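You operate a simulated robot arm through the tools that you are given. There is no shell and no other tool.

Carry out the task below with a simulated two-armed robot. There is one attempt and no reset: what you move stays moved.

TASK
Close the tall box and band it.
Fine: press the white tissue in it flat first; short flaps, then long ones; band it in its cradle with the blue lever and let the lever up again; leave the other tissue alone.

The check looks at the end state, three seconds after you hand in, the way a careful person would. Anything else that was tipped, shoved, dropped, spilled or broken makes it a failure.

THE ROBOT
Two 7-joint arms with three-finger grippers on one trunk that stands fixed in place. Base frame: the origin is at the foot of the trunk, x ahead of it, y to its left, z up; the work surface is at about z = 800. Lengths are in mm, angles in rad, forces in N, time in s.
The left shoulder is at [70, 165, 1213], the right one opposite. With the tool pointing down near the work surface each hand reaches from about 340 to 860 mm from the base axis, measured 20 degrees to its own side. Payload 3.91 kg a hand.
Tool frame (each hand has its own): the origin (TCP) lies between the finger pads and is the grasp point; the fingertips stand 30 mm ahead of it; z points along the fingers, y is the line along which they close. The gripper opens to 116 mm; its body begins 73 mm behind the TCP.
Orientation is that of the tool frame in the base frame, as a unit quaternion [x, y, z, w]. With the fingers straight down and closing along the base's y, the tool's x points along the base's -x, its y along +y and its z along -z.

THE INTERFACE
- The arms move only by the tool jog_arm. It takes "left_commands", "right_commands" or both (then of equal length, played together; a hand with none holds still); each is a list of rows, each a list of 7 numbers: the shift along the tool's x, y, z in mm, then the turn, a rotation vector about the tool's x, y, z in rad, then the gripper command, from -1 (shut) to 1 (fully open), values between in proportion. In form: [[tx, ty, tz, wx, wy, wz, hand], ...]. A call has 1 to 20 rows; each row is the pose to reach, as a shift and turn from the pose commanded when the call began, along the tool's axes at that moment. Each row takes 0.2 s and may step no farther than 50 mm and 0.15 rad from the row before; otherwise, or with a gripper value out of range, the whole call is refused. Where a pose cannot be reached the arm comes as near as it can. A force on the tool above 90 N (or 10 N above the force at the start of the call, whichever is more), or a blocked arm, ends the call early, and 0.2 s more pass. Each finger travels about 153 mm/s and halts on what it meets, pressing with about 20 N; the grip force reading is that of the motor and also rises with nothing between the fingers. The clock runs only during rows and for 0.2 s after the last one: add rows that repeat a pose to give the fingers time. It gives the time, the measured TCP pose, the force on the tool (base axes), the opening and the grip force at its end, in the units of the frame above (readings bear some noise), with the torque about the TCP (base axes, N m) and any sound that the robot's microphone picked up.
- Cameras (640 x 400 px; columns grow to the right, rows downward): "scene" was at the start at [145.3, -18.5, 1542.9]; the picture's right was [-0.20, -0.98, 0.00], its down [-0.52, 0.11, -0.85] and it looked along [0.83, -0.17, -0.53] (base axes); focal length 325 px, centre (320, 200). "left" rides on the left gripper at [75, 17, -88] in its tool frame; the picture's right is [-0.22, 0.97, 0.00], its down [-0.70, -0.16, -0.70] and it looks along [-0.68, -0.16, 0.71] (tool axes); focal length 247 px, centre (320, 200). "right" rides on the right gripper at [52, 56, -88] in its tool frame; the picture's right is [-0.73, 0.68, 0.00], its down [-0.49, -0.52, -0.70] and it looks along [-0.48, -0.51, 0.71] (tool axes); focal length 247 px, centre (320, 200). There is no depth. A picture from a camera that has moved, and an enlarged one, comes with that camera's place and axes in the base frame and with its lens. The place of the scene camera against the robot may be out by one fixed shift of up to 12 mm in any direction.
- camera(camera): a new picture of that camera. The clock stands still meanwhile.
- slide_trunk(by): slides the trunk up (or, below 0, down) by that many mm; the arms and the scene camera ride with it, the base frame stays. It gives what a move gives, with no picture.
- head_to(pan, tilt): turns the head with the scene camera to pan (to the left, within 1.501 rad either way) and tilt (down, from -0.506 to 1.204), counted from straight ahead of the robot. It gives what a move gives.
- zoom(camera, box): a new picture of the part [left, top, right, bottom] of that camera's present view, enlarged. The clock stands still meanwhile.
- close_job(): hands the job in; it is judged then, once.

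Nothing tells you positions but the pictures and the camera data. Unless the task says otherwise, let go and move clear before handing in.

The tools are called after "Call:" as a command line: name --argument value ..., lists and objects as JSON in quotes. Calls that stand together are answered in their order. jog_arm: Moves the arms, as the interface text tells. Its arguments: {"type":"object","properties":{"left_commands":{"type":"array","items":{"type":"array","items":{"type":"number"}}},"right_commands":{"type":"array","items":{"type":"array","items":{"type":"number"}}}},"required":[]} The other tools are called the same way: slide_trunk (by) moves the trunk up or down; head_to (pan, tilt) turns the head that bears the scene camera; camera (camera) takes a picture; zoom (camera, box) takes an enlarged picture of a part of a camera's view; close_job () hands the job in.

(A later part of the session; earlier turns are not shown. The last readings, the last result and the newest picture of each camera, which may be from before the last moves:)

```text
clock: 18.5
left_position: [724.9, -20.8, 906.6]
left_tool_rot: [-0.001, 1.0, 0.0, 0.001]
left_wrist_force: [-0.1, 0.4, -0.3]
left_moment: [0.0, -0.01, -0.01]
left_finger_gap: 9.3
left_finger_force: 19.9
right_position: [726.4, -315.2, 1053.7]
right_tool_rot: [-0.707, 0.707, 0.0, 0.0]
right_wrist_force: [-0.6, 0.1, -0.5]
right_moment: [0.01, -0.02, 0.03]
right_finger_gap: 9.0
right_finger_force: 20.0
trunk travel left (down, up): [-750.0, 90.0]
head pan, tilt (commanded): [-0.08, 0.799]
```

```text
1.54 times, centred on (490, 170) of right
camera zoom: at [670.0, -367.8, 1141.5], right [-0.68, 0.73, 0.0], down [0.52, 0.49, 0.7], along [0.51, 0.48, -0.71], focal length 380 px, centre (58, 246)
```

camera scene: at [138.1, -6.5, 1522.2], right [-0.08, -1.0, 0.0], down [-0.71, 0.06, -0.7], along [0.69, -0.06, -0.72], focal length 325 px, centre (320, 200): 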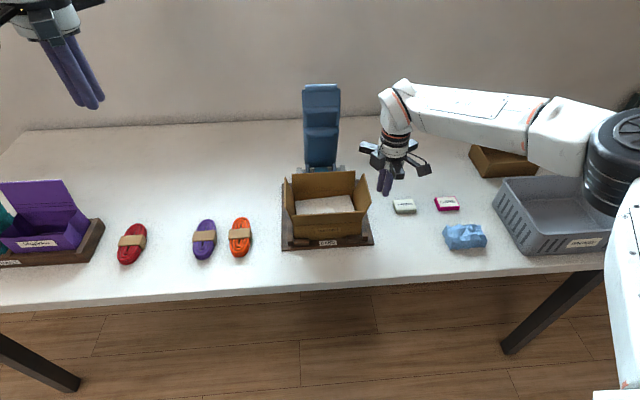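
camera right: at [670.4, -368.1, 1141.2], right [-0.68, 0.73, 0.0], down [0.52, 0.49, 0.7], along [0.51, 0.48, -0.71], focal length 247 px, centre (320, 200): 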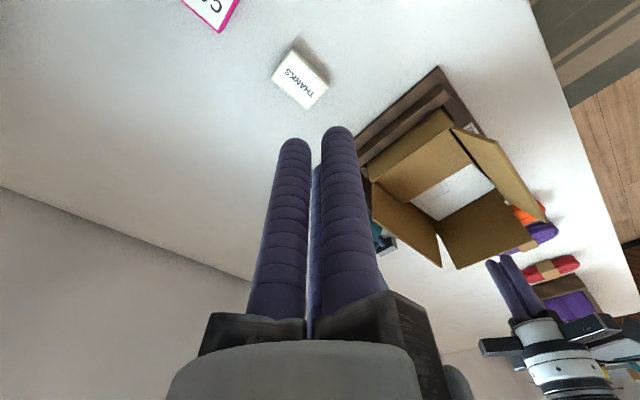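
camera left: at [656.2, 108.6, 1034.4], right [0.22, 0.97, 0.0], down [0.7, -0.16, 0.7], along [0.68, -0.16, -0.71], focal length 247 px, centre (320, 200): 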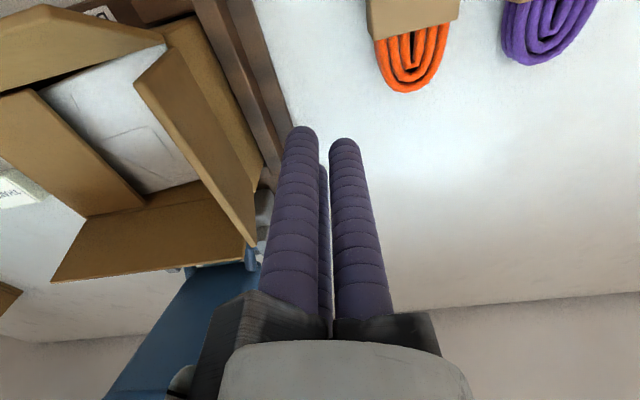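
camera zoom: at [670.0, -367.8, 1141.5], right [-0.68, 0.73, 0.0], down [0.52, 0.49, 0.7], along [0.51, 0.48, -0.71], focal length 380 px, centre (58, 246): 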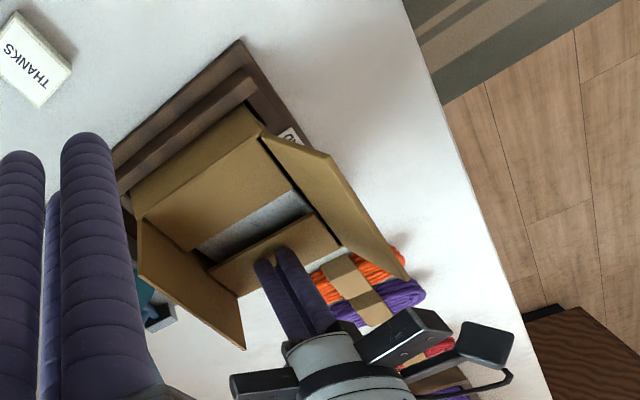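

The left short flap is nearly flat. I'll press it lightly, then lift and inspect.

Call:
jog_arm --left_commands '[[0, 0, 3, 0, 0, 0, -1], [0, 0, 6, 0, 0, 0, -1], [0, 0, 6, 0, 0, 0, -1]]'

Call:
jog_arm --left_commands '[[0, 0, -10, 0, 0, 0, -1], [0, 0, -40, 0, 0, 0, -1], [0, 0, -80, 0, 0, 0, -1], [0, 30, -110, 0, 0, 0, -1], [35, 30, -120, 0, 0, 0, -1], [70, 0, -120, 0, 0, 0, -1], [110, -25, -120, 0, 0, 0, -1], [125, -50, -120, 0, 0, 0, -1]]'

Call:
zoom --camera "scene" --box '[245, 110, 395, 254]'

Call:
zoom --camera "right" --box '[340, 40, 640, 300]'

Call:
camera --camera "left"

```text
clock: 19.3
left_position: [725.8, -19.2, 902.6]
left_tool_rot: [-0.001, 1.0, -0.001, 0.002]
left_wrist_force: [3.2, -0.9, 11.1]
left_moment: [-0.01, -0.09, 0.01]
left_finger_gap: 9.4
left_finger_force: 20.1
right_position: [726.1, -315.3, 1052.8]
right_tool_rot: [0.708, -0.707, 0.0, 0.0]
right_wrist_force: [-0.6, 0.4, -0.1]
right_moment: [-0.01, -0.04, 0.03]
right_finger_gap: 9.4
right_finger_force: 20.3
trunk travel left (down, up): [-750.0, 90.0]
head pan, tilt (commanded): [-0.08, 0.799]
```

```text
clock: 21.3
left_position: [605.9, -54.1, 1002.3]
left_tool_rot: [-0.027, 0.999, -0.022, -0.03]
left_wrist_force: [0.2, 0.5, -0.2]
left_moment: [0.0, -0.04, 0.01]
left_finger_gap: 9.3
left_finger_force: 20.0
right_position: [726.0, -316.3, 1052.5]
right_tool_rot: [-0.707, 0.707, 0.0, 0.0]
right_wrist_force: [-0.1, -0.3, -1.2]
right_moment: [-0.01, -0.02, -0.02]
right_finger_gap: 9.1
right_finger_force: 20.2
trunk travel left (down, up): [-750.0, 90.0]
head pan, tilt (commanded): [-0.08, 0.799]
stopped in row 8 (left hand): the arm was blocked; the commanded pose is now the measured one
```

```text
2.78 times, centred on (320, 182) of scene
camera zoom: at [138.0, -6.7, 1522.2], right [-0.08, -1.0, 0.0], down [-0.71, 0.06, -0.7], along [0.69, -0.06, -0.72], focal length 902 px, centre (320, 250)
```

zoom: 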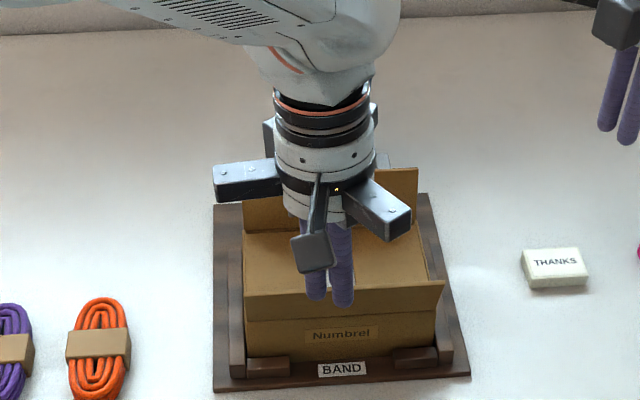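

```text
1.54 times, centred on (490, 170) of right
camera zoom: at [670.0, -367.8, 1141.5], right [-0.68, 0.73, 0.0], down [0.52, 0.49, 0.7], along [0.51, 0.48, -0.71], focal length 380 px, centre (58, 246)
```

zoom: 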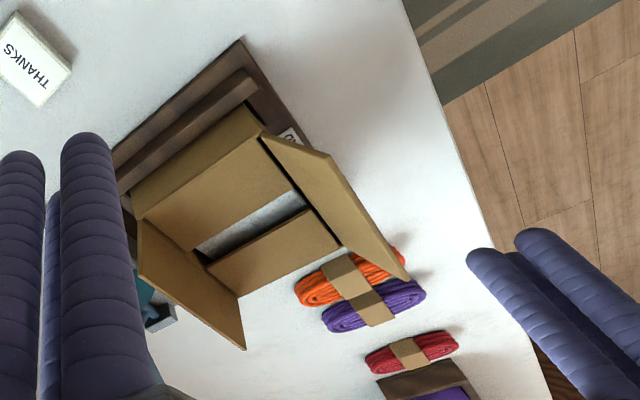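

```text
taken
camera left: at [535.1, -36.7, 1095.1], right [0.17, 0.98, -0.06], down [0.74, -0.09, 0.66], along [0.65, -0.15, -0.75], focal length 247 px, centre (320, 200)
```

left: 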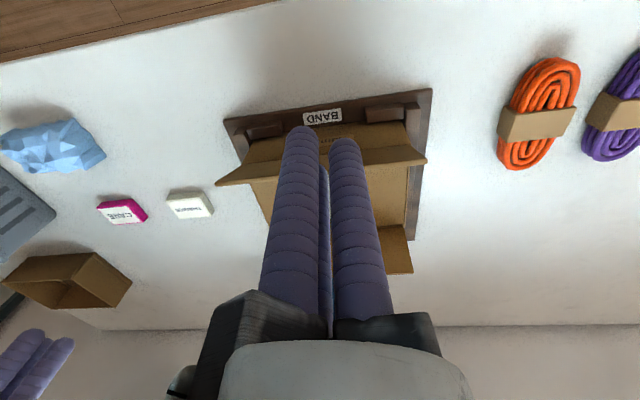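

Both short flaps are down and stay down. The left arm hit a reach limit when crossing, so I'll back it off (restoring its orientation) and use the right hand for the front long flap.

Call:
jog_arm --left_commands '[[0, 25, -12, -0.005, -0.007, 0.006, -1], [0, 55, -24, -0.01, -0.014, 0.012, -1], [0, 85, -36, -0.015, -0.02, 0.018, -1], [0, 120, -48, -0.02, -0.027, 0.024, -1], [0, 155, -60, -0.025, -0.034, 0.03, -1], [0, 190, -72, -0.03, -0.041, 0.037, -1], [0, 225, -84, -0.035, -0.048, 0.043, -1], [0, 250, -95, -0.04, -0.055, 0.049, -1], [0, 270, -100, -0.044, -0.06, 0.054, -1]]' --right_commands '[[0, 0, 0, 0, 0, 0, -1], [0, 0, 0, 0, 0, 0, -1], [-32, 17, 0, 0, 0, 0, -1], [-64, 34, 0, 0, 0, 0, -1], [-96, 51, 0, 0, 0, 0, -1], [-128, 68, 0, 0, 0, 0, -1], [-160, 85, 0, 0, 0, 0, -1], [-195, 102, 0, 0, 0, 0, -1], [-230, 118, 0, 0, 0, 0, -1]]'

Call:
zoom --camera "scene" --box '[245, 110, 395, 254]'

Call:
camera --camera "right"

Call:
camera --camera "left"

```text
clock: 23.3
left_position: [596.9, 222.3, 1092.1]
left_tool_rot: [0.003, 1.0, 0.002, 0.003]
left_wrist_force: [-0.1, 1.3, 0.3]
left_moment: [-0.04, 0.0, -0.01]
left_finger_gap: 9.5
left_finger_force: 19.8
right_position: [605.0, -83.4, 1054.1]
right_tool_rot: [0.707, -0.707, 0.0, 0.001]
right_wrist_force: [0.3, 0.1, -0.6]
right_moment: [-0.04, 0.01, 0.02]
right_finger_gap: 9.5
right_finger_force: 20.0
trunk travel left (down, up): [-750.0, 90.0]
head pan, tilt (commanded): [-0.08, 0.799]
```

```text
2.78 times, centred on (320, 182) of scene
camera zoom: at [137.7, -4.3, 1522.2], right [-0.08, -1.0, 0.0], down [-0.71, 0.06, -0.7], along [0.69, -0.06, -0.72], focal length 902 px, centre (320, 250)
```

zoom: 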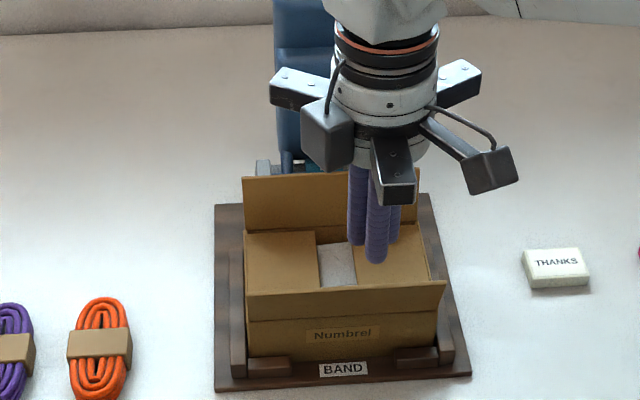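

```text
taken
camera right: at [548.2, -135.9, 1142.7], right [-0.68, 0.73, 0.0], down [0.52, 0.49, 0.7], along [0.51, 0.48, -0.72], focal length 247 px, centre (320, 200)
```

right: 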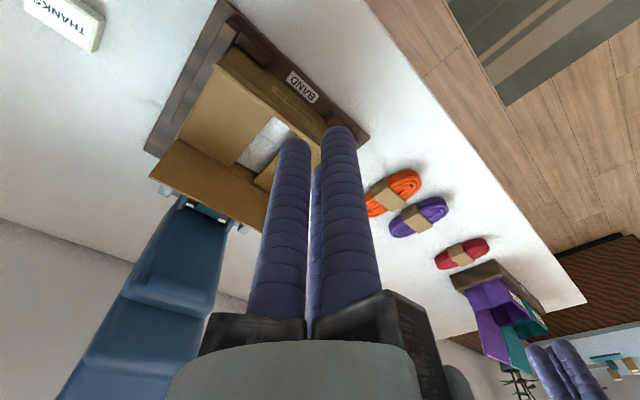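

```text
taken
camera left: at [521.5, 238.8, 1183.0], right [0.23, 0.97, 0.0], down [0.69, -0.17, 0.7], along [0.68, -0.16, -0.71], focal length 247 px, centre (320, 200)
```

left: 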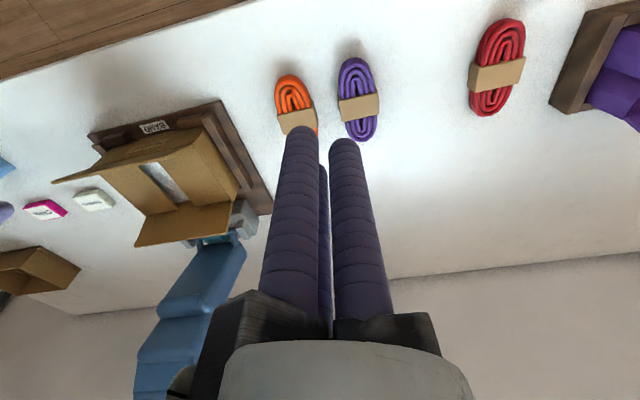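

Right hand is in front of the front long flap. I'll lower it and sweep this flap over with the same kind of arc.

Call:
jog_arm --right_commands '[[-4, 0, 40, 0, 0, 0, -1], [-8, 0, 80, 0, 0, 0, -1], [-8, 0, 112, 0, 0, 0, -1], [-8, -21, 112, 0, 0, 0, -1], [-8, -36, 112, 0, 0, 0, -1], [-8, -46, 112, 0, 0, 0, -1], [-8, -55, 113, 0, 0, 0, -1], [-8, -61, 116, 0, 0, 0, -1], [-8, -67, 119, 0, 0, 0, -1]]'

Call:
zoom --camera "scene" --box '[245, 110, 395, 254]'

Call:
zoom --camera "left" --box '[20, 80, 290, 290]'

```text
clock: 25.3
left_position: [596.7, 220.3, 1094.6]
left_tool_rot: [0.003, 1.0, 0.003, 0.0]
left_wrist_force: [0.2, 0.1, 0.4]
left_moment: [0.04, -0.01, 0.0]
left_finger_gap: 9.3
left_finger_force: 20.1
right_position: [674.5, -77.6, 933.2]
right_tool_rot: [0.708, -0.707, 0.0, 0.0]
right_wrist_force: [-0.1, 0.1, 0.6]
right_moment: [-0.01, -0.01, -0.02]
right_finger_gap: 9.1
right_finger_force: 20.1
trunk travel left (down, up): [-750.0, 90.0]
head pan, tilt (commanded): [-0.08, 0.799]
```

```text
2.78 times, centred on (320, 182) of scene
camera zoom: at [138.3, -6.5, 1522.1], right [-0.08, -1.0, 0.0], down [-0.71, 0.06, -0.7], along [0.69, -0.06, -0.72], focal length 902 px, centre (320, 250)
```

zoom: 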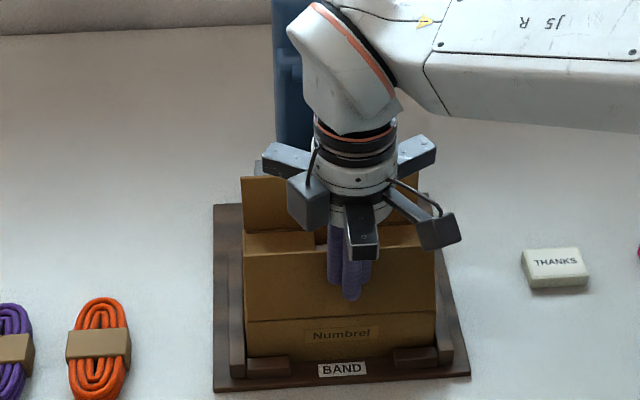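

```text
1.90 times, centred on (155, 185) of left
camera zoom: at [522.1, 236.7, 1183.1], right [0.23, 0.97, 0.01], down [0.69, -0.17, 0.7], along [0.68, -0.16, -0.71], focal length 470 px, centre (634, 229)
```

zoom: 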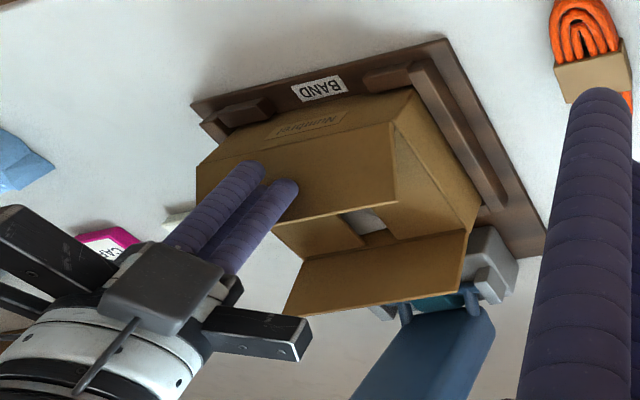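

The front flap is coming over nicely. I'll finish the arc and press lightly.

Call:
jog_arm --right_commands '[[0, -9, 2, 0, 0, 0, -1], [0, -17, 6, 0, 0, 0, -1], [0, -24, 11, 0, 0, 0, -1], [0, -30, 17, 0, 0, 0, -1], [0, -34, 23, 0, 0, 0, -1], [0, -35, 28, 0, 0, 0, -1], [0, -35, 31, 0, 0, 0, -1], [0, -35, 31, 0, 0, 0, -1]]'

Call:
zoom --camera "left" --box '[20, 80, 290, 290]'

```text
clock: 27.1
left_position: [593.3, 219.3, 1096.4]
left_tool_rot: [0.003, 1.0, 0.002, 0.002]
left_wrist_force: [0.5, 0.2, -0.1]
left_moment: [0.02, -0.01, -0.02]
left_finger_gap: 9.6
left_finger_force: 20.2
right_position: [709.8, -76.5, 907.8]
right_tool_rot: [0.707, -0.707, 0.002, -0.003]
right_wrist_force: [3.3, -3.6, 28.7]
right_moment: [-0.1, 0.11, -0.09]
right_finger_gap: 9.3
right_finger_force: 20.4
trunk travel left (down, up): [-750.0, 90.0]
head pan, tilt (commanded): [-0.08, 0.799]
```

```text
1.90 times, centred on (155, 185) of left
camera zoom: at [519.1, 236.4, 1185.0], right [0.23, 0.97, 0.01], down [0.69, -0.17, 0.7], along [0.69, -0.16, -0.71], focal length 470 px, centre (634, 229)
```

zoom: 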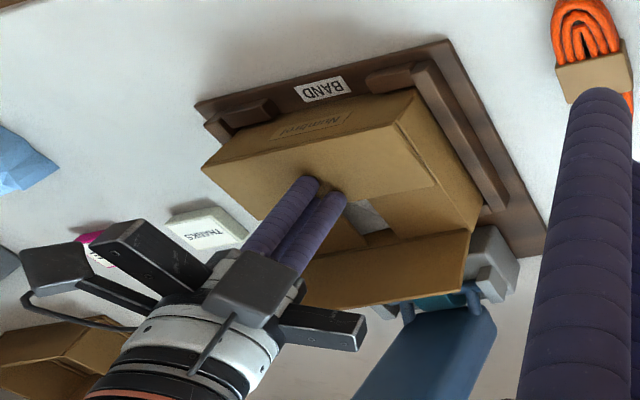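

The front long flap is flat (contact at about tip z=878). I'll lift off and get a side look at the lever and back flap before the harder back flap.

Call:
jog_arm --right_commands '[[0, 0, -10, 0, 0, 0, -1], [0, 0, -45, 0, 0, 0, -1], [0, 0, -90, 0, 0, 0, -1], [45, 0, -100, 0, 0, 0, -1], [90, 0, -100, 0, 0, 0, -1], [135, 0, -100, 0, 0, 0, -1], [180, 0, -100, 0, 0, 0, -1], [225, 0, -100, 0, 0, 0, -1]]'

Call:
zoom --camera "scene" --box '[245, 70, 395, 254]'

Call:
zoom --camera "left" --box '[80, 90, 290, 400]'

Call:
camera --camera "right"

```text
clock: 28.9
left_position: [597.2, 218.9, 1093.6]
left_tool_rot: [0.003, 1.0, 0.004, 0.002]
left_wrist_force: [-0.6, 0.0, 0.5]
left_moment: [0.03, 0.0, 0.0]
left_finger_gap: 9.3
left_finger_force: 19.9
right_position: [711.0, -302.6, 1002.5]
right_tool_rot: [0.708, -0.706, 0.0, -0.001]
right_wrist_force: [-0.1, -0.5, -0.2]
right_moment: [0.01, 0.03, -0.04]
right_finger_gap: 9.2
right_finger_force: 19.2
trunk travel left (down, up): [-750.0, 90.0]
head pan, tilt (commanded): [-0.08, 0.799]
```

```text
2.17 times, centred on (320, 162) of scene
camera zoom: at [137.5, -8.4, 1522.2], right [-0.08, -1.0, 0.0], down [-0.71, 0.06, -0.7], along [0.69, -0.05, -0.72], focal length 706 px, centre (320, 283)
```

zoom: 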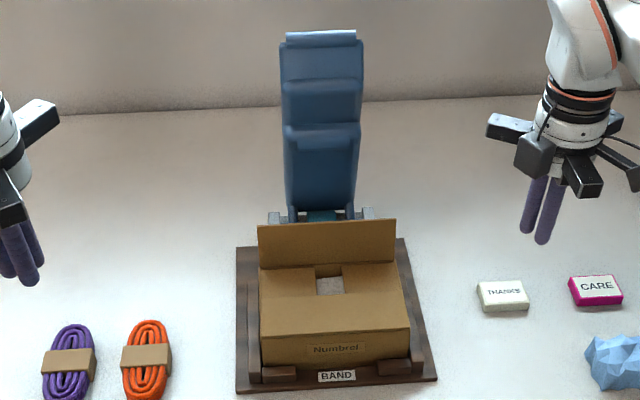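

```text
1.29 times, centred on (185, 245) of left
camera zoom: at [521.4, 235.3, 1183.7], right [0.23, 0.97, 0.01], down [0.69, -0.17, 0.7], along [0.68, -0.16, -0.71], focal length 319 px, centre (494, 142)
```

zoom: 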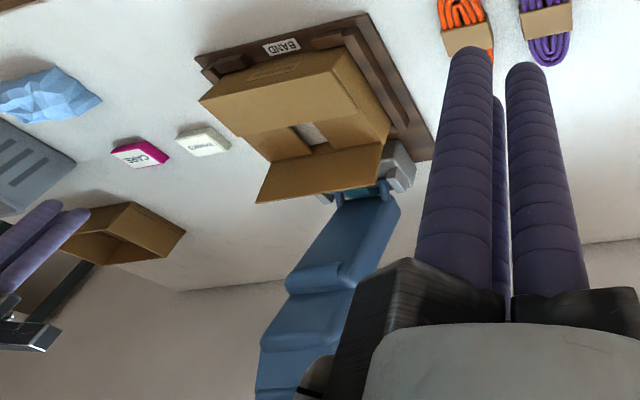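

```text
taken
camera right: at [654.1, -355.4, 1091.3], right [-0.68, 0.73, 0.0], down [0.52, 0.49, 0.7], along [0.51, 0.48, -0.71], focal length 247 px, centre (320, 200)
```

right: 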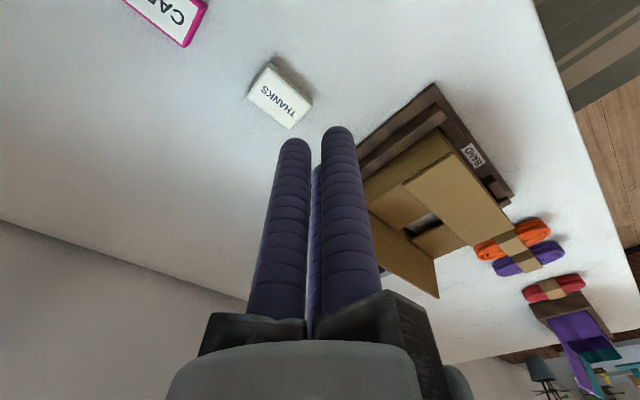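

Front flap holds. I'll reposition the left hand's camera for a side-on view of the lever to check the gap behind the back flap.

Call:
jog_arm --left_commands '[[-40, -5, -18, 0, 0, 0.11, -1], [-80, -12, -37, 0, 0, 0.22, -1], [-123, -19, -56, 0, 0, 0.33, -1], [-123, -19, -56, 0, 0, 0.33, -1]]'

Call:
camera --camera "left"

Call:
zoom --camera "left" --box '[40, 50, 270, 300]'

```text
clock: 29.9
left_position: [716.7, 196.4, 1152.6]
left_tool_rot: [0.167, 0.986, 0.003, 0.001]
left_wrist_force: [-0.6, 0.6, 0.2]
left_moment: [0.01, -0.03, 0.0]
left_finger_gap: 9.4
left_finger_force: 19.9
right_position: [710.3, -302.8, 1002.7]
right_tool_rot: [0.708, -0.707, 0.0, 0.0]
right_wrist_force: [0.1, -0.3, 0.9]
right_moment: [-0.01, -0.03, -0.04]
right_finger_gap: 9.4
right_finger_force: 19.9
trunk travel left (down, up): [-750.0, 90.0]
head pan, tilt (commanded): [-0.08, 0.799]
```

```text
taken
camera left: at [652.1, 236.1, 1241.4], right [0.53, 0.85, 0.01], down [0.6, -0.38, 0.7], along [0.59, -0.37, -0.71], focal length 247 px, centre (320, 200)
```

left: 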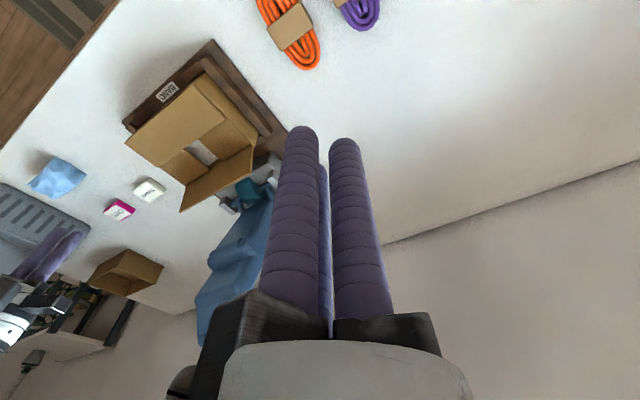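

```text
1.60 times, centred on (155, 175) of left
camera zoom: at [652.1, 236.1, 1241.4], right [0.53, 0.85, 0.01], down [0.6, -0.38, 0.7], along [0.59, -0.37, -0.71], focal length 395 px, centre (584, 240)
```

zoom: 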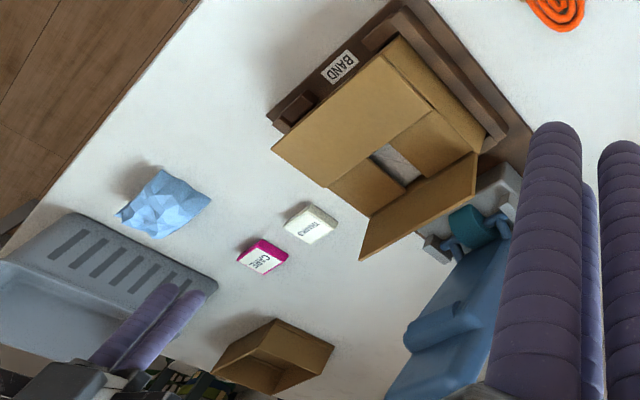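

The fingers still hide the lever. I'll shift the left hand a bit to uncover it.

Call:
jog_arm --left_commands '[[-23, 18, -10, 0, 0, 0, -1], [-46, 37, -20, 0, 0, 0, -1], [-69, 55, -30, 0, 0, 0, -1], [-69, 55, -30, 0, 0, 0, -1]]'

Call:
camera --camera "left"

Call:
zoom --camera "left" --box '[20, 100, 270, 350]'

```text
clock: 30.9
left_position: [801.3, 226.1, 1180.0]
left_tool_rot: [0.167, 0.986, 0.003, 0.002]
left_wrist_force: [-0.4, 0.4, 0.5]
left_moment: [0.0, 0.0, 0.0]
left_finger_gap: 9.1
left_finger_force: 20.3
right_position: [709.9, -301.2, 1005.1]
right_tool_rot: [0.708, -0.706, 0.0, 0.0]
right_wrist_force: [-0.5, 0.3, -1.1]
right_moment: [-0.03, -0.04, -0.02]
right_finger_gap: 9.4
right_finger_force: 19.7
trunk travel left (down, up): [-750.0, 90.0]
head pan, tilt (commanded): [-0.08, 0.799]
```

```text
taken
camera left: at [736.0, 266.6, 1269.4], right [0.53, 0.85, 0.01], down [0.6, -0.38, 0.7], along [0.59, -0.37, -0.71], focal length 247 px, centre (320, 200)
```

left: 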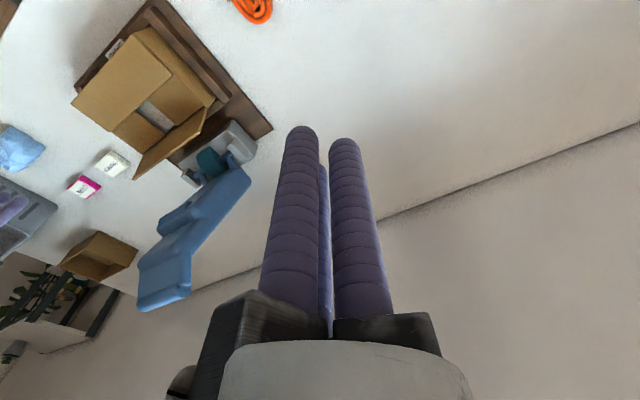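

```text
1.60 times, centred on (145, 225) of left
camera zoom: at [736.0, 266.6, 1269.4], right [0.53, 0.85, 0.01], down [0.6, -0.38, 0.7], along [0.59, -0.37, -0.71], focal length 395 px, centre (600, 160)
```

zoom: 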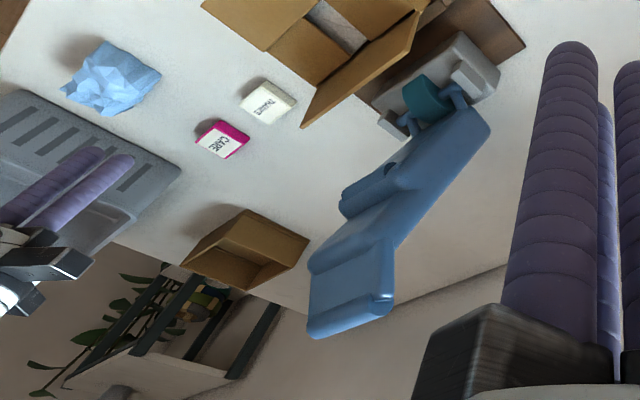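

Now the lever is in clear side view. Zooming for its profile.

Call:
zoom --camera "left" --box '[120, 110, 270, 220]'

Call:
zoom --camera "left" --box '[120, 190, 260, 320]'

Call:
zoom --camera "scene" --box '[295, 75, 355, 185]'

```text
3.64 times, centred on (195, 165) of left
camera zoom: at [736.0, 266.6, 1269.4], right [0.53, 0.85, 0.01], down [0.6, -0.38, 0.7], along [0.59, -0.37, -0.71], focal length 898 px, centre (774, 327)
```

zoom: 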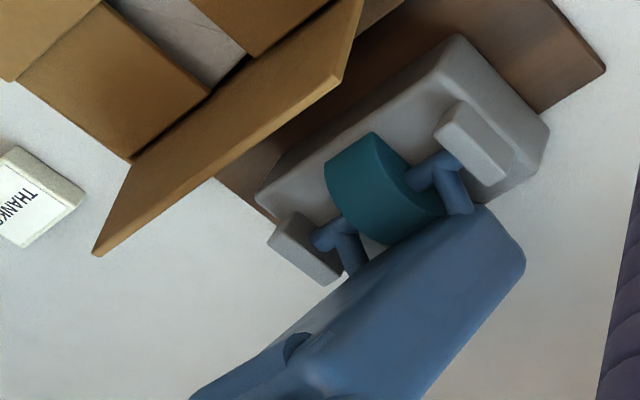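

```text
3.08 times, centred on (190, 255) of left
camera zoom: at [736.0, 266.6, 1269.4], right [0.53, 0.85, 0.01], down [0.6, -0.38, 0.7], along [0.59, -0.37, -0.71], focal length 760 px, centre (720, 31)
```

zoom: 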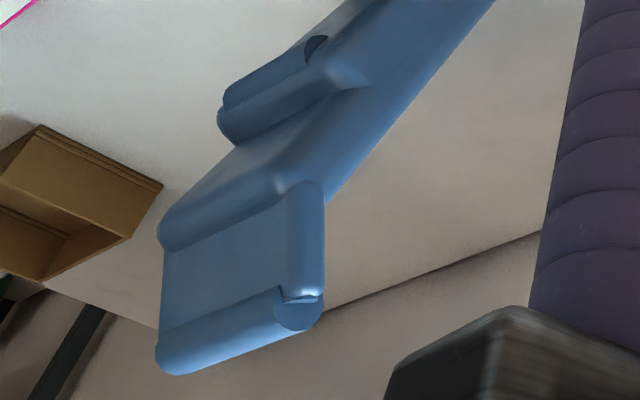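

```text
3.64 times, centred on (325, 130) of scene
camera zoom: at [136.6, -6.6, 1522.3], right [-0.08, -1.0, 0.0], down [-0.71, 0.06, -0.7], along [0.7, -0.06, -0.72], focal length 1181 px, centre (302, 454)
```

zoom: 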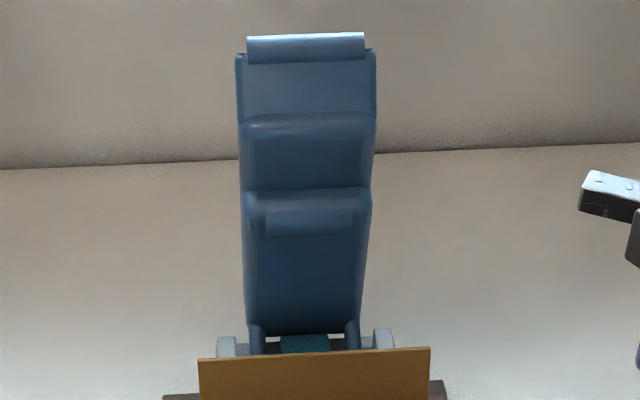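

Lever geometry: pivot ≈(873, −70, 873), plate front x≈897, pad protruding to x≈855 at z≈1010, handle ≈(894, −69, 1129); so it swings forward over the box. For the back flap I'll pitch the right hand ~40° forward so it reaches behind the flap without touching the lever.

Call:
jog_arm --right_commands '[[-20, -5, -20, 0.117, 0, 0, -1], [-58, -10, -40, 0.233, 0, 0, -1], [-98, -15, -57, 0.35, 0, 0, -1], [-140, -20, -57, 0.467, 0, 0, -1], [-185, -25, -57, 0.583, 0, 0, -1], [-230, -29, -57, 0.7, 0, 0, -1], [-230, -29, -57, 0.7, 0, 0, -1]]'

Call:
camera --camera "left"

Call:
camera --camera "scene"

Call:
camera --camera "right"

```text
clock: 32.5
left_position: [802.2, 225.9, 1181.3]
left_tool_rot: [0.168, 0.986, 0.004, 0.002]
left_wrist_force: [-0.8, 0.2, 0.4]
left_moment: [0.01, 0.03, -0.03]
left_finger_gap: 9.2
left_finger_force: 20.3
right_position: [737.6, -71.1, 1062.7]
right_tool_rot: [0.665, -0.663, 0.242, -0.244]
right_wrist_force: [0.5, -0.2, 0.7]
right_moment: [0.02, 0.0, -0.02]
right_finger_gap: 9.2
right_finger_force: 19.2
trunk travel left (down, up): [-750.0, 90.0]
head pan, tilt (commanded): [-0.08, 0.799]
```

```text
taken
camera left: at [737.0, 265.3, 1269.0], right [0.53, 0.85, 0.01], down [0.6, -0.38, 0.7], along [0.59, -0.37, -0.71], focal length 247 px, centre (320, 200)
```

left: 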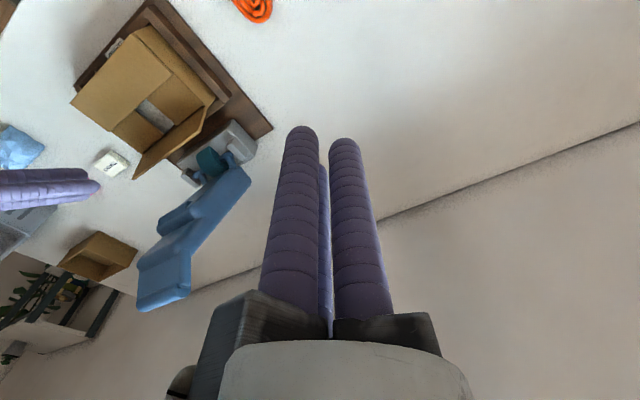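

```text
taken
camera scene: at [137.8, -8.0, 1522.2], right [-0.08, -1.0, 0.0], down [-0.71, 0.06, -0.7], along [0.69, -0.06, -0.72], focal length 325 px, centre (320, 200)
```

scene: 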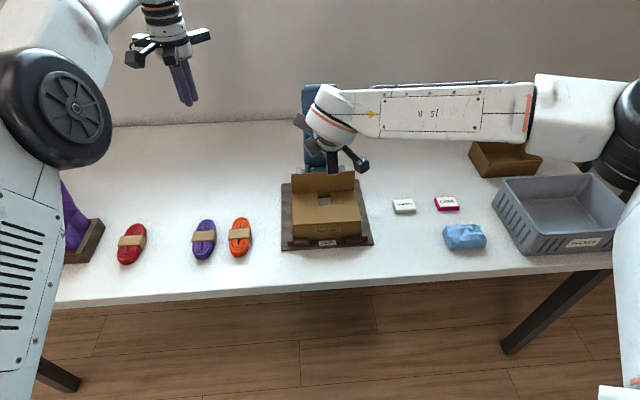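

```text
taken
camera right: at [636.6, -124.3, 1093.9], right [-0.52, 0.73, -0.44], down [-0.05, 0.49, 0.87], along [0.85, 0.48, -0.21], focal length 247 px, centre (320, 200)
```

right: 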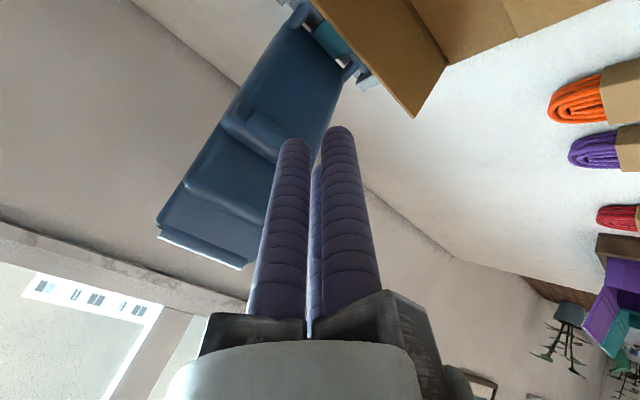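

Orientation is right. I'll advance along the finger axis to hover just behind and above the back flap's top edge, then check clearance.

Call:
jog_arm --right_commands '[[0, -4, 30, 0, 0, 0, -1], [0, -8, 60, 0, 0, 0, -1], [0, -11, 85, 0, 0, 0, -1], [0, -13, 105, 0, 0, 0, -1], [0, -13, 105, 0, 0, 0, -1]]'

Call:
zoom --camera "left" --box '[60, 20, 280, 220]'

Call:
camera --camera "right"

Call:
zoom --camera "scene" --box '[265, 70, 395, 254]'

```text
clock: 33.7
left_position: [801.2, 226.6, 1181.2]
left_tool_rot: [0.167, 0.986, 0.003, 0.001]
left_wrist_force: [0.3, -0.4, 0.0]
left_moment: [0.0, -0.03, 0.01]
left_finger_gap: 9.2
left_finger_force: 19.7
right_position: [818.2, -73.1, 985.9]
right_tool_rot: [0.665, -0.663, 0.242, -0.243]
right_wrist_force: [0.7, -0.1, 0.2]
right_moment: [-0.01, -0.01, -0.01]
right_finger_gap: 9.2
right_finger_force: 20.5
trunk travel left (down, up): [-750.0, 90.0]
head pan, tilt (commanded): [-0.08, 0.799]
```

```text
2.00 times, centred on (170, 120) of left
camera zoom: at [736.6, 266.4, 1269.0], right [0.53, 0.85, 0.01], down [0.6, -0.38, 0.7], along [0.59, -0.37, -0.71], focal length 494 px, centre (620, 360)
```

zoom: 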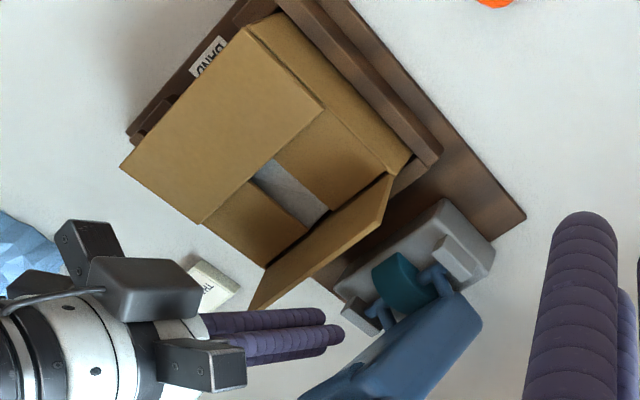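

```text
taken
camera right: at [716.5, -124.9, 1018.7], right [-0.52, 0.73, -0.44], down [-0.05, 0.49, 0.87], along [0.85, 0.48, -0.22], focal length 247 px, centre (320, 200)
```

right: 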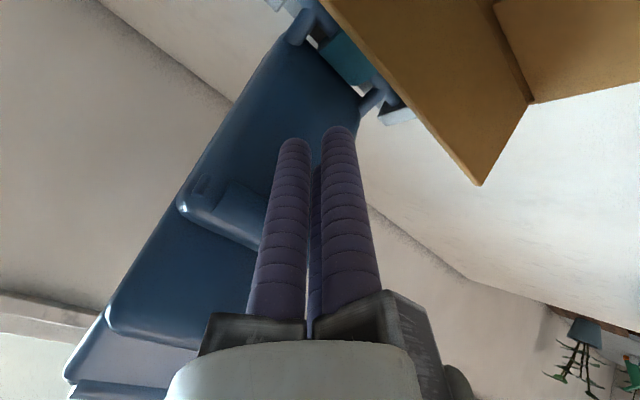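

```text
2.17 times, centred on (330, 162) of scene
camera zoom: at [137.4, -6.8, 1522.2], right [-0.08, -1.0, 0.0], down [-0.71, 0.06, -0.7], along [0.69, -0.06, -0.72], focal length 706 px, centre (298, 283)
```

zoom: 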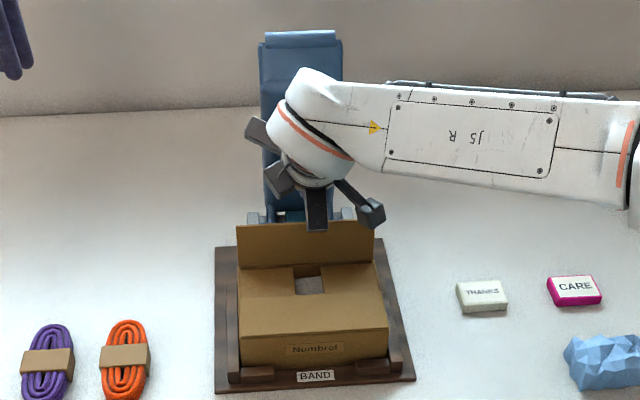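

Fingertips are between the back flap (top ≈(798, 935)) and the lever. I'll lower them straight down ~35 mm behind the flap.

Call:
jog_arm --right_commands '[[0, 7.7, 9.2, 0, 0, 0, -1], [0, 15.5, 18.4, 0, 0, 0, -1], [0, 22.5, 26.8, 0, 0, 0, -1], [0, 22.5, 26.8, 0, 0, 0, -1]]'

Call:
zoom --camera "left" --box '[60, 20, 280, 220]'

Call:
zoom --camera "scene" --box '[265, 70, 395, 254]'

```text
clock: 34.7
left_position: [802.7, 226.2, 1181.5]
left_tool_rot: [0.168, 0.986, 0.002, 0.002]
left_wrist_force: [-0.3, -0.9, 0.1]
left_moment: [-0.02, -0.01, -0.04]
left_finger_gap: 9.2
left_finger_force: 20.3
right_position: [817.8, -71.8, 952.4]
right_tool_rot: [0.665, -0.664, 0.242, -0.242]
right_wrist_force: [-0.2, 0.3, -0.6]
right_moment: [0.01, -0.01, -0.01]
right_finger_gap: 9.4
right_finger_force: 20.4
trunk travel left (down, up): [-750.0, 90.0]
head pan, tilt (commanded): [-0.08, 0.799]
```

```text
2.00 times, centred on (170, 120) of left
camera zoom: at [737.1, 266.6, 1268.6], right [0.53, 0.85, 0.01], down [0.6, -0.38, 0.7], along [0.59, -0.37, -0.71], focal length 494 px, centre (620, 360)
```

zoom: 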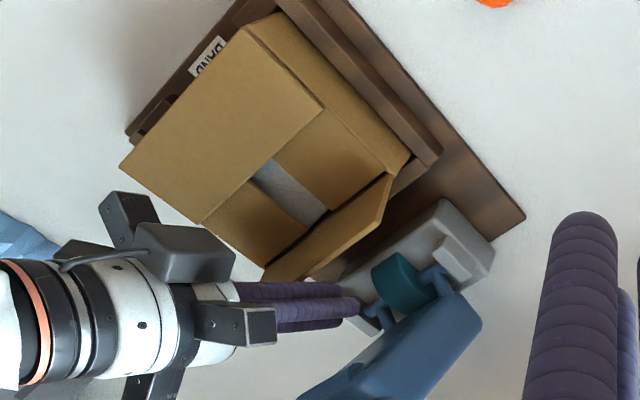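

```text
2.17 times, centred on (330, 162) of scene
camera zoom: at [138.0, -6.7, 1522.1], right [-0.08, -1.0, 0.0], down [-0.71, 0.06, -0.7], along [0.69, -0.06, -0.72], focal length 706 px, centre (298, 283)
```

zoom: 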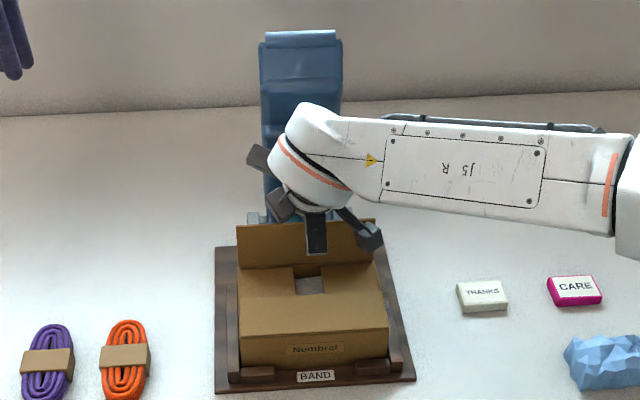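

Clear of everything. Now I'll pull the back flap over toward the robot, first part of the arc.

Call:
jog_arm --right_commands '[[0, 13, -10.9, 0, 0, 0, -1], [0, 24.5, -20.6, 0, 0, 0, -1], [0, 35, -26.8, 0, 0, 0, -1], [0, 44.5, -31, 0, 0, 0, -1], [0, 54.6, -32.9, 0, 0, 0, -1]]'

Call:
zoom --camera "left" --box '[60, 20, 280, 220]'

Call:
zoom --camera "scene" --box '[265, 70, 395, 254]'

```text
clock: 35.9
left_position: [803.2, 226.1, 1179.6]
left_tool_rot: [0.167, 0.986, 0.002, 0.001]
left_wrist_force: [-0.3, -0.6, 0.3]
left_moment: [0.01, 0.0, -0.03]
left_finger_gap: 9.3
left_finger_force: 19.5
right_position: [753.6, -73.1, 943.2]
right_tool_rot: [0.664, -0.664, 0.243, -0.243]
right_wrist_force: [0.2, -0.1, -0.4]
right_moment: [-0.02, -0.01, 0.02]
right_finger_gap: 9.4
right_finger_force: 20.2
trunk travel left (down, up): [-750.0, 90.0]
head pan, tilt (commanded): [-0.08, 0.799]
```

```text
2.00 times, centred on (170, 120) of left
camera zoom: at [737.2, 266.4, 1268.6], right [0.53, 0.85, 0.01], down [0.6, -0.38, 0.7], along [0.59, -0.37, -0.71], focal length 494 px, centre (620, 360)
```

zoom: 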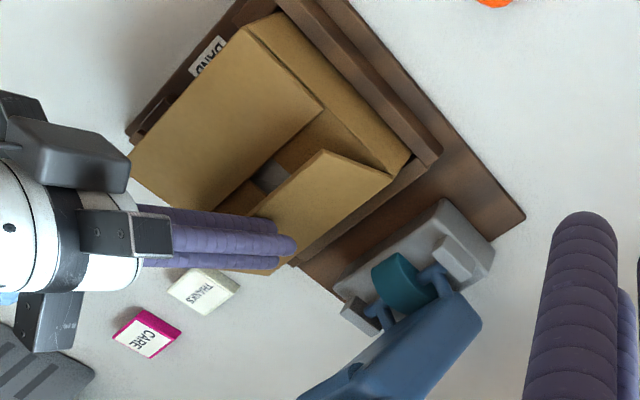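

```text
2.17 times, centred on (330, 162) of scene
camera zoom: at [138.0, -6.8, 1522.1], right [-0.08, -1.0, 0.0], down [-0.71, 0.06, -0.7], along [0.69, -0.06, -0.72], focal length 706 px, centre (298, 283)
```

zoom: 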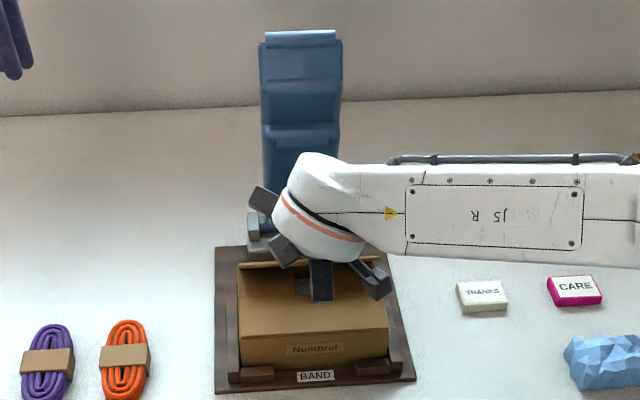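

The back flap is about half over. Finishing the arc.

Call:
jog_arm --right_commands '[[0, 8.5, 0.7, 0, 0, 0, -1], [0, 16, 3.5, 0, 0, 0, -1], [0, 22.8, 7, 0, 0, 0, -1], [0, 28.3, 10.2, 0, 0, 0, -1], [0, 32.4, 12, 0, 0, 0, -1], [0, 32.4, 12, 0, 0, 0, -1]]'

Call:
zoom --camera "left" --box '[60, 20, 280, 220]'

Call:
zoom --camera "scene" --box '[265, 70, 395, 254]'

```text
clock: 37.3
left_position: [802.2, 227.3, 1180.0]
left_tool_rot: [0.168, 0.986, 0.002, 0.001]
left_wrist_force: [-0.7, 0.1, 0.3]
left_moment: [-0.01, 0.0, -0.02]
left_finger_gap: 9.5
left_finger_force: 19.7
right_position: [737.8, -71.8, 912.5]
right_tool_rot: [0.665, -0.663, 0.242, -0.243]
right_wrist_force: [-0.2, -0.6, 0.0]
right_moment: [-0.01, 0.03, 0.02]
right_finger_gap: 9.2
right_finger_force: 20.3
trunk travel left (down, up): [-750.0, 90.0]
head pan, tilt (commanded): [-0.08, 0.799]
```

```text
2.00 times, centred on (170, 120) of left
camera zoom: at [737.1, 266.7, 1268.6], right [0.53, 0.85, 0.01], down [0.6, -0.38, 0.7], along [0.59, -0.37, -0.71], focal length 494 px, centre (620, 360)
```

zoom: 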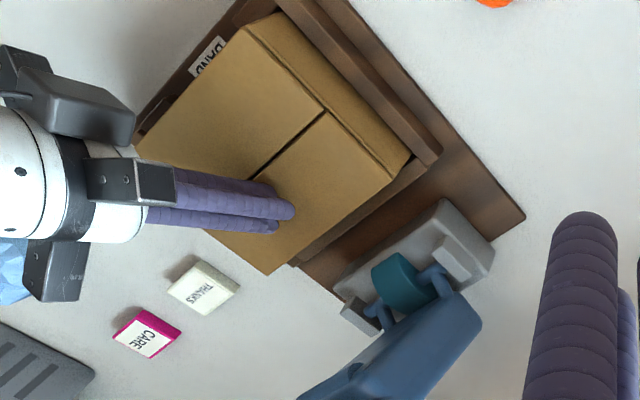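

```text
2.17 times, centred on (330, 162) of scene
camera zoom: at [138.0, -6.5, 1522.1], right [-0.08, -1.0, 0.0], down [-0.71, 0.06, -0.7], along [0.69, -0.06, -0.72], focal length 706 px, centre (298, 283)
```

zoom: 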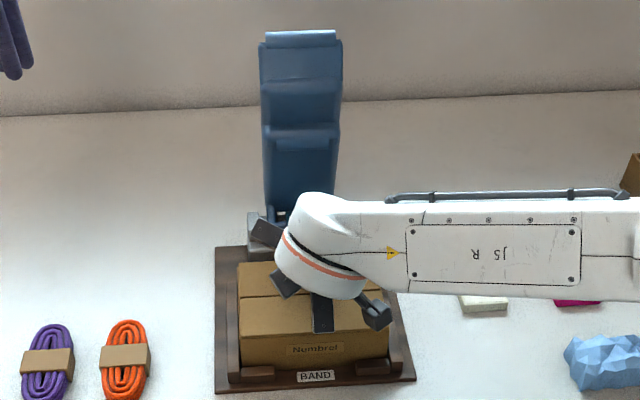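

The lid is closed. I'll press gently to seat the flap, then lift away up and back.

Call:
jog_arm --right_commands '[[0, 1.6, 1.9, 0, 0, 0, -1], [0, 3.2, 3.8, 0, 0, 0, -1], [0, 4.5, 5.3, 0, 0, 0, -1], [0, 4.5, 5.3, 0, 0, 0, -1]]'

Call:
jog_arm --right_commands '[[0, -6.4, -7.6, 0, 0, 0, -1], [0, -20, -25, 0, 0, 0, -1], [0, -45, -54, 0, 0, 0, -1], [40, -64, -76, 0, 0, 0, -1], [85, -64, -76, 0, 0, 0, -1], [130, -64, -76, 0, 0, 0, -1], [175, -64, -76, 0, 0, 0, -1], [215, -64, -76, 0, 0, 0, -1]]'

Call:
zoom --camera "left" --box '[60, 20, 280, 220]'

Call:
zoom --camera "scene" --box '[265, 130, 395, 254]'

Call:
camera --camera "scene"

```text
clock: 38.3
left_position: [801.7, 226.8, 1182.1]
left_tool_rot: [0.168, 0.986, 0.002, 0.002]
left_wrist_force: [0.0, 0.5, 0.1]
left_moment: [0.01, 0.0, -0.03]
left_finger_gap: 9.1
left_finger_force: 20.4
right_position: [736.0, -73.4, 909.7]
right_tool_rot: [0.664, -0.663, 0.244, -0.246]
right_wrist_force: [8.2, 1.0, 24.3]
right_moment: [0.04, -0.37, 0.0]
right_finger_gap: 8.9
right_finger_force: 19.8
trunk travel left (down, up): [-750.0, 90.0]
head pan, tilt (commanded): [-0.08, 0.799]
```

```text
clock: 40.1
left_position: [801.4, 224.9, 1180.6]
left_tool_rot: [0.166, 0.986, 0.003, 0.001]
left_wrist_force: [-0.2, -0.5, 0.0]
left_moment: [0.07, 0.0, 0.0]
left_finger_gap: 9.5
left_finger_force: 19.6
right_position: [733.6, -287.9, 1005.2]
right_tool_rot: [0.664, -0.664, 0.243, -0.243]
right_wrist_force: [0.2, 0.5, -0.2]
right_moment: [0.03, -0.01, 0.04]
right_finger_gap: 9.4
right_finger_force: 19.8
trunk travel left (down, up): [-750.0, 90.0]
head pan, tilt (commanded): [-0.08, 0.799]
```

```text
2.00 times, centred on (170, 120) of left
camera zoom: at [736.6, 265.5, 1269.2], right [0.53, 0.85, 0.01], down [0.6, -0.38, 0.7], along [0.59, -0.37, -0.71], focal length 494 px, centre (620, 360)
```

zoom: 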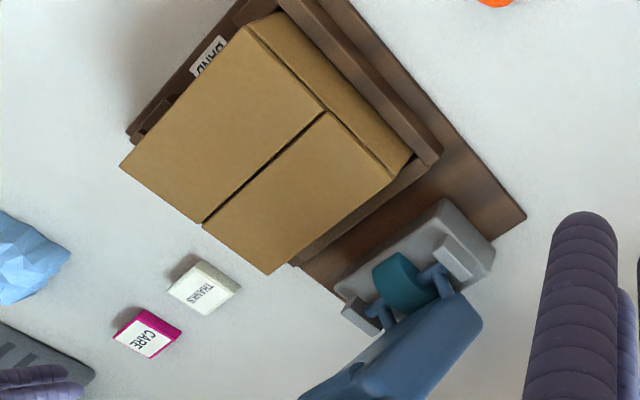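

```text
3.23 times, centred on (330, 192) of scene
camera zoom: at [137.4, -8.1, 1522.2], right [-0.08, -1.0, 0.0], down [-0.71, 0.06, -0.7], along [0.69, -0.05, -0.72], focal length 1048 px, centre (288, 226)
```

zoom: 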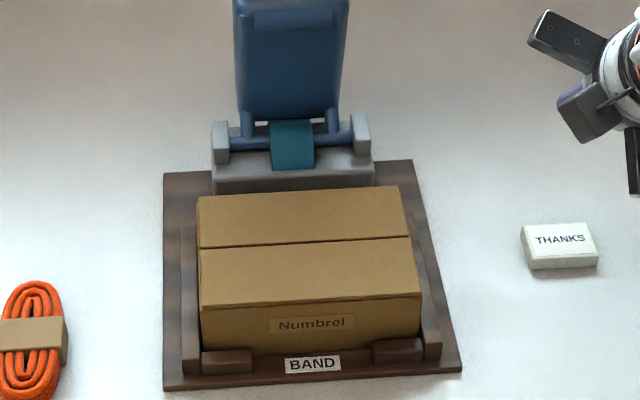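

```text
taken
camera scene: at [137.4, -8.1, 1522.2], right [-0.08, -1.0, 0.0], down [-0.71, 0.06, -0.7], along [0.69, -0.05, -0.72], focal length 325 px, centre (320, 200)
```

scene: 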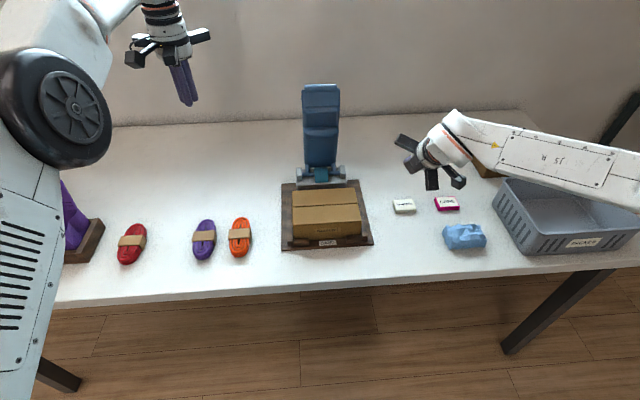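

The lid is fully closed with short flaps under long ones. Now the lever: I'll bring the right hand (still pitched ~40°) up above and in front of the lever handle, ready to hook behind it.

Call:
jog_arm --right_commands '[[0, -28.3, -33.7, 0, 0, 0, -1], [0, -56.7, -67.3, 0, 0, 0, -1], [0, -85, -101, 0, 0, 0, -1], [0, -113.4, -134.6, 0, 0, 0, -1], [0, -141.7, -168.3, 0, 0, 0, -1], [-36.5, -158.8, -153.9, 0, 0, 0, -1], [-73, -175.9, -139.5, 0, 0, 0, -1], [-109.5, -193, -125.1, 0, 0, 0, -1], [-146, -210.1, -110.7, 0, 0, 0, -1], [-182.5, -227.2, -96.3, 0, 0, 0, -1], [-219, -244.2, -82, 0, 0, 0, -1], [-219, -244.2, -82, 0, 0, 0, -1]]'

Call:
camera --camera "left"

Call:
camera --camera "right"

Call:
camera --camera "scene"

```text
clock: 42.7
left_position: [802.5, 224.7, 1180.7]
left_tool_rot: [0.168, 0.986, 0.004, 0.001]
left_wrist_force: [-0.9, -0.4, 0.2]
left_moment: [0.04, -0.03, -0.02]
left_finger_gap: 9.4
left_finger_force: 19.9
right_position: [872.9, -67.1, 1227.7]
right_tool_rot: [0.664, -0.664, 0.242, -0.243]
right_wrist_force: [-0.1, 0.3, -1.3]
right_moment: [0.03, -0.04, 0.04]
right_finger_gap: 9.6
right_finger_force: 19.6
trunk travel left (down, up): [-750.0, 90.0]
head pan, tilt (commanded): [-0.08, 0.799]
```

```text
taken
camera left: at [736.7, 265.3, 1269.1], right [0.53, 0.85, 0.01], down [0.6, -0.38, 0.7], along [0.59, -0.37, -0.71], focal length 247 px, centre (320, 200)
```

left: 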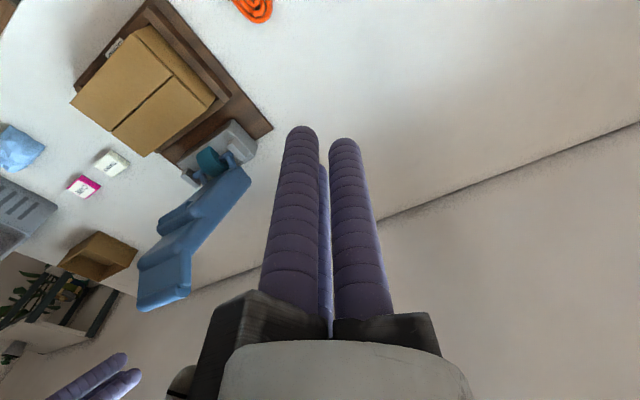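

```text
taken
camera right: at [772.5, -120.2, 1258.7], right [-0.52, 0.73, -0.44], down [-0.05, 0.49, 0.87], along [0.85, 0.48, -0.22], focal length 247 px, centre (320, 200)
```

right: 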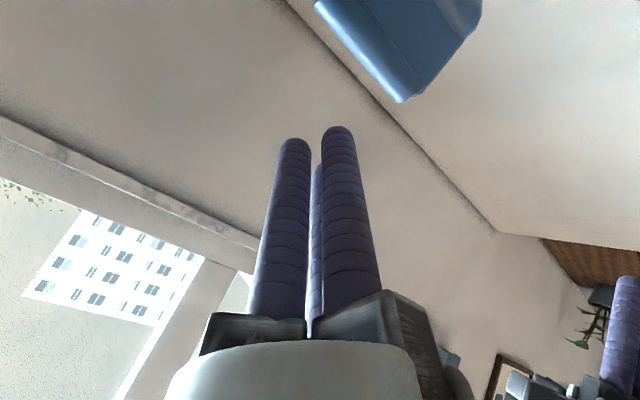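

```text
taken
camera scene: at [137.5, -8.1, 1522.2], right [-0.08, -1.0, 0.0], down [-0.71, 0.06, -0.7], along [0.69, -0.06, -0.72], focal length 325 px, centre (320, 200)
```

scene: 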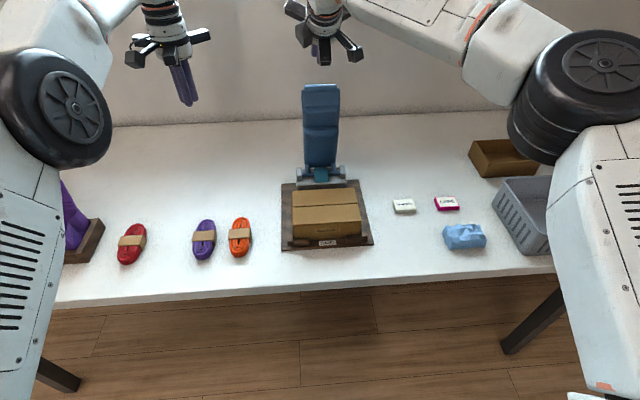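

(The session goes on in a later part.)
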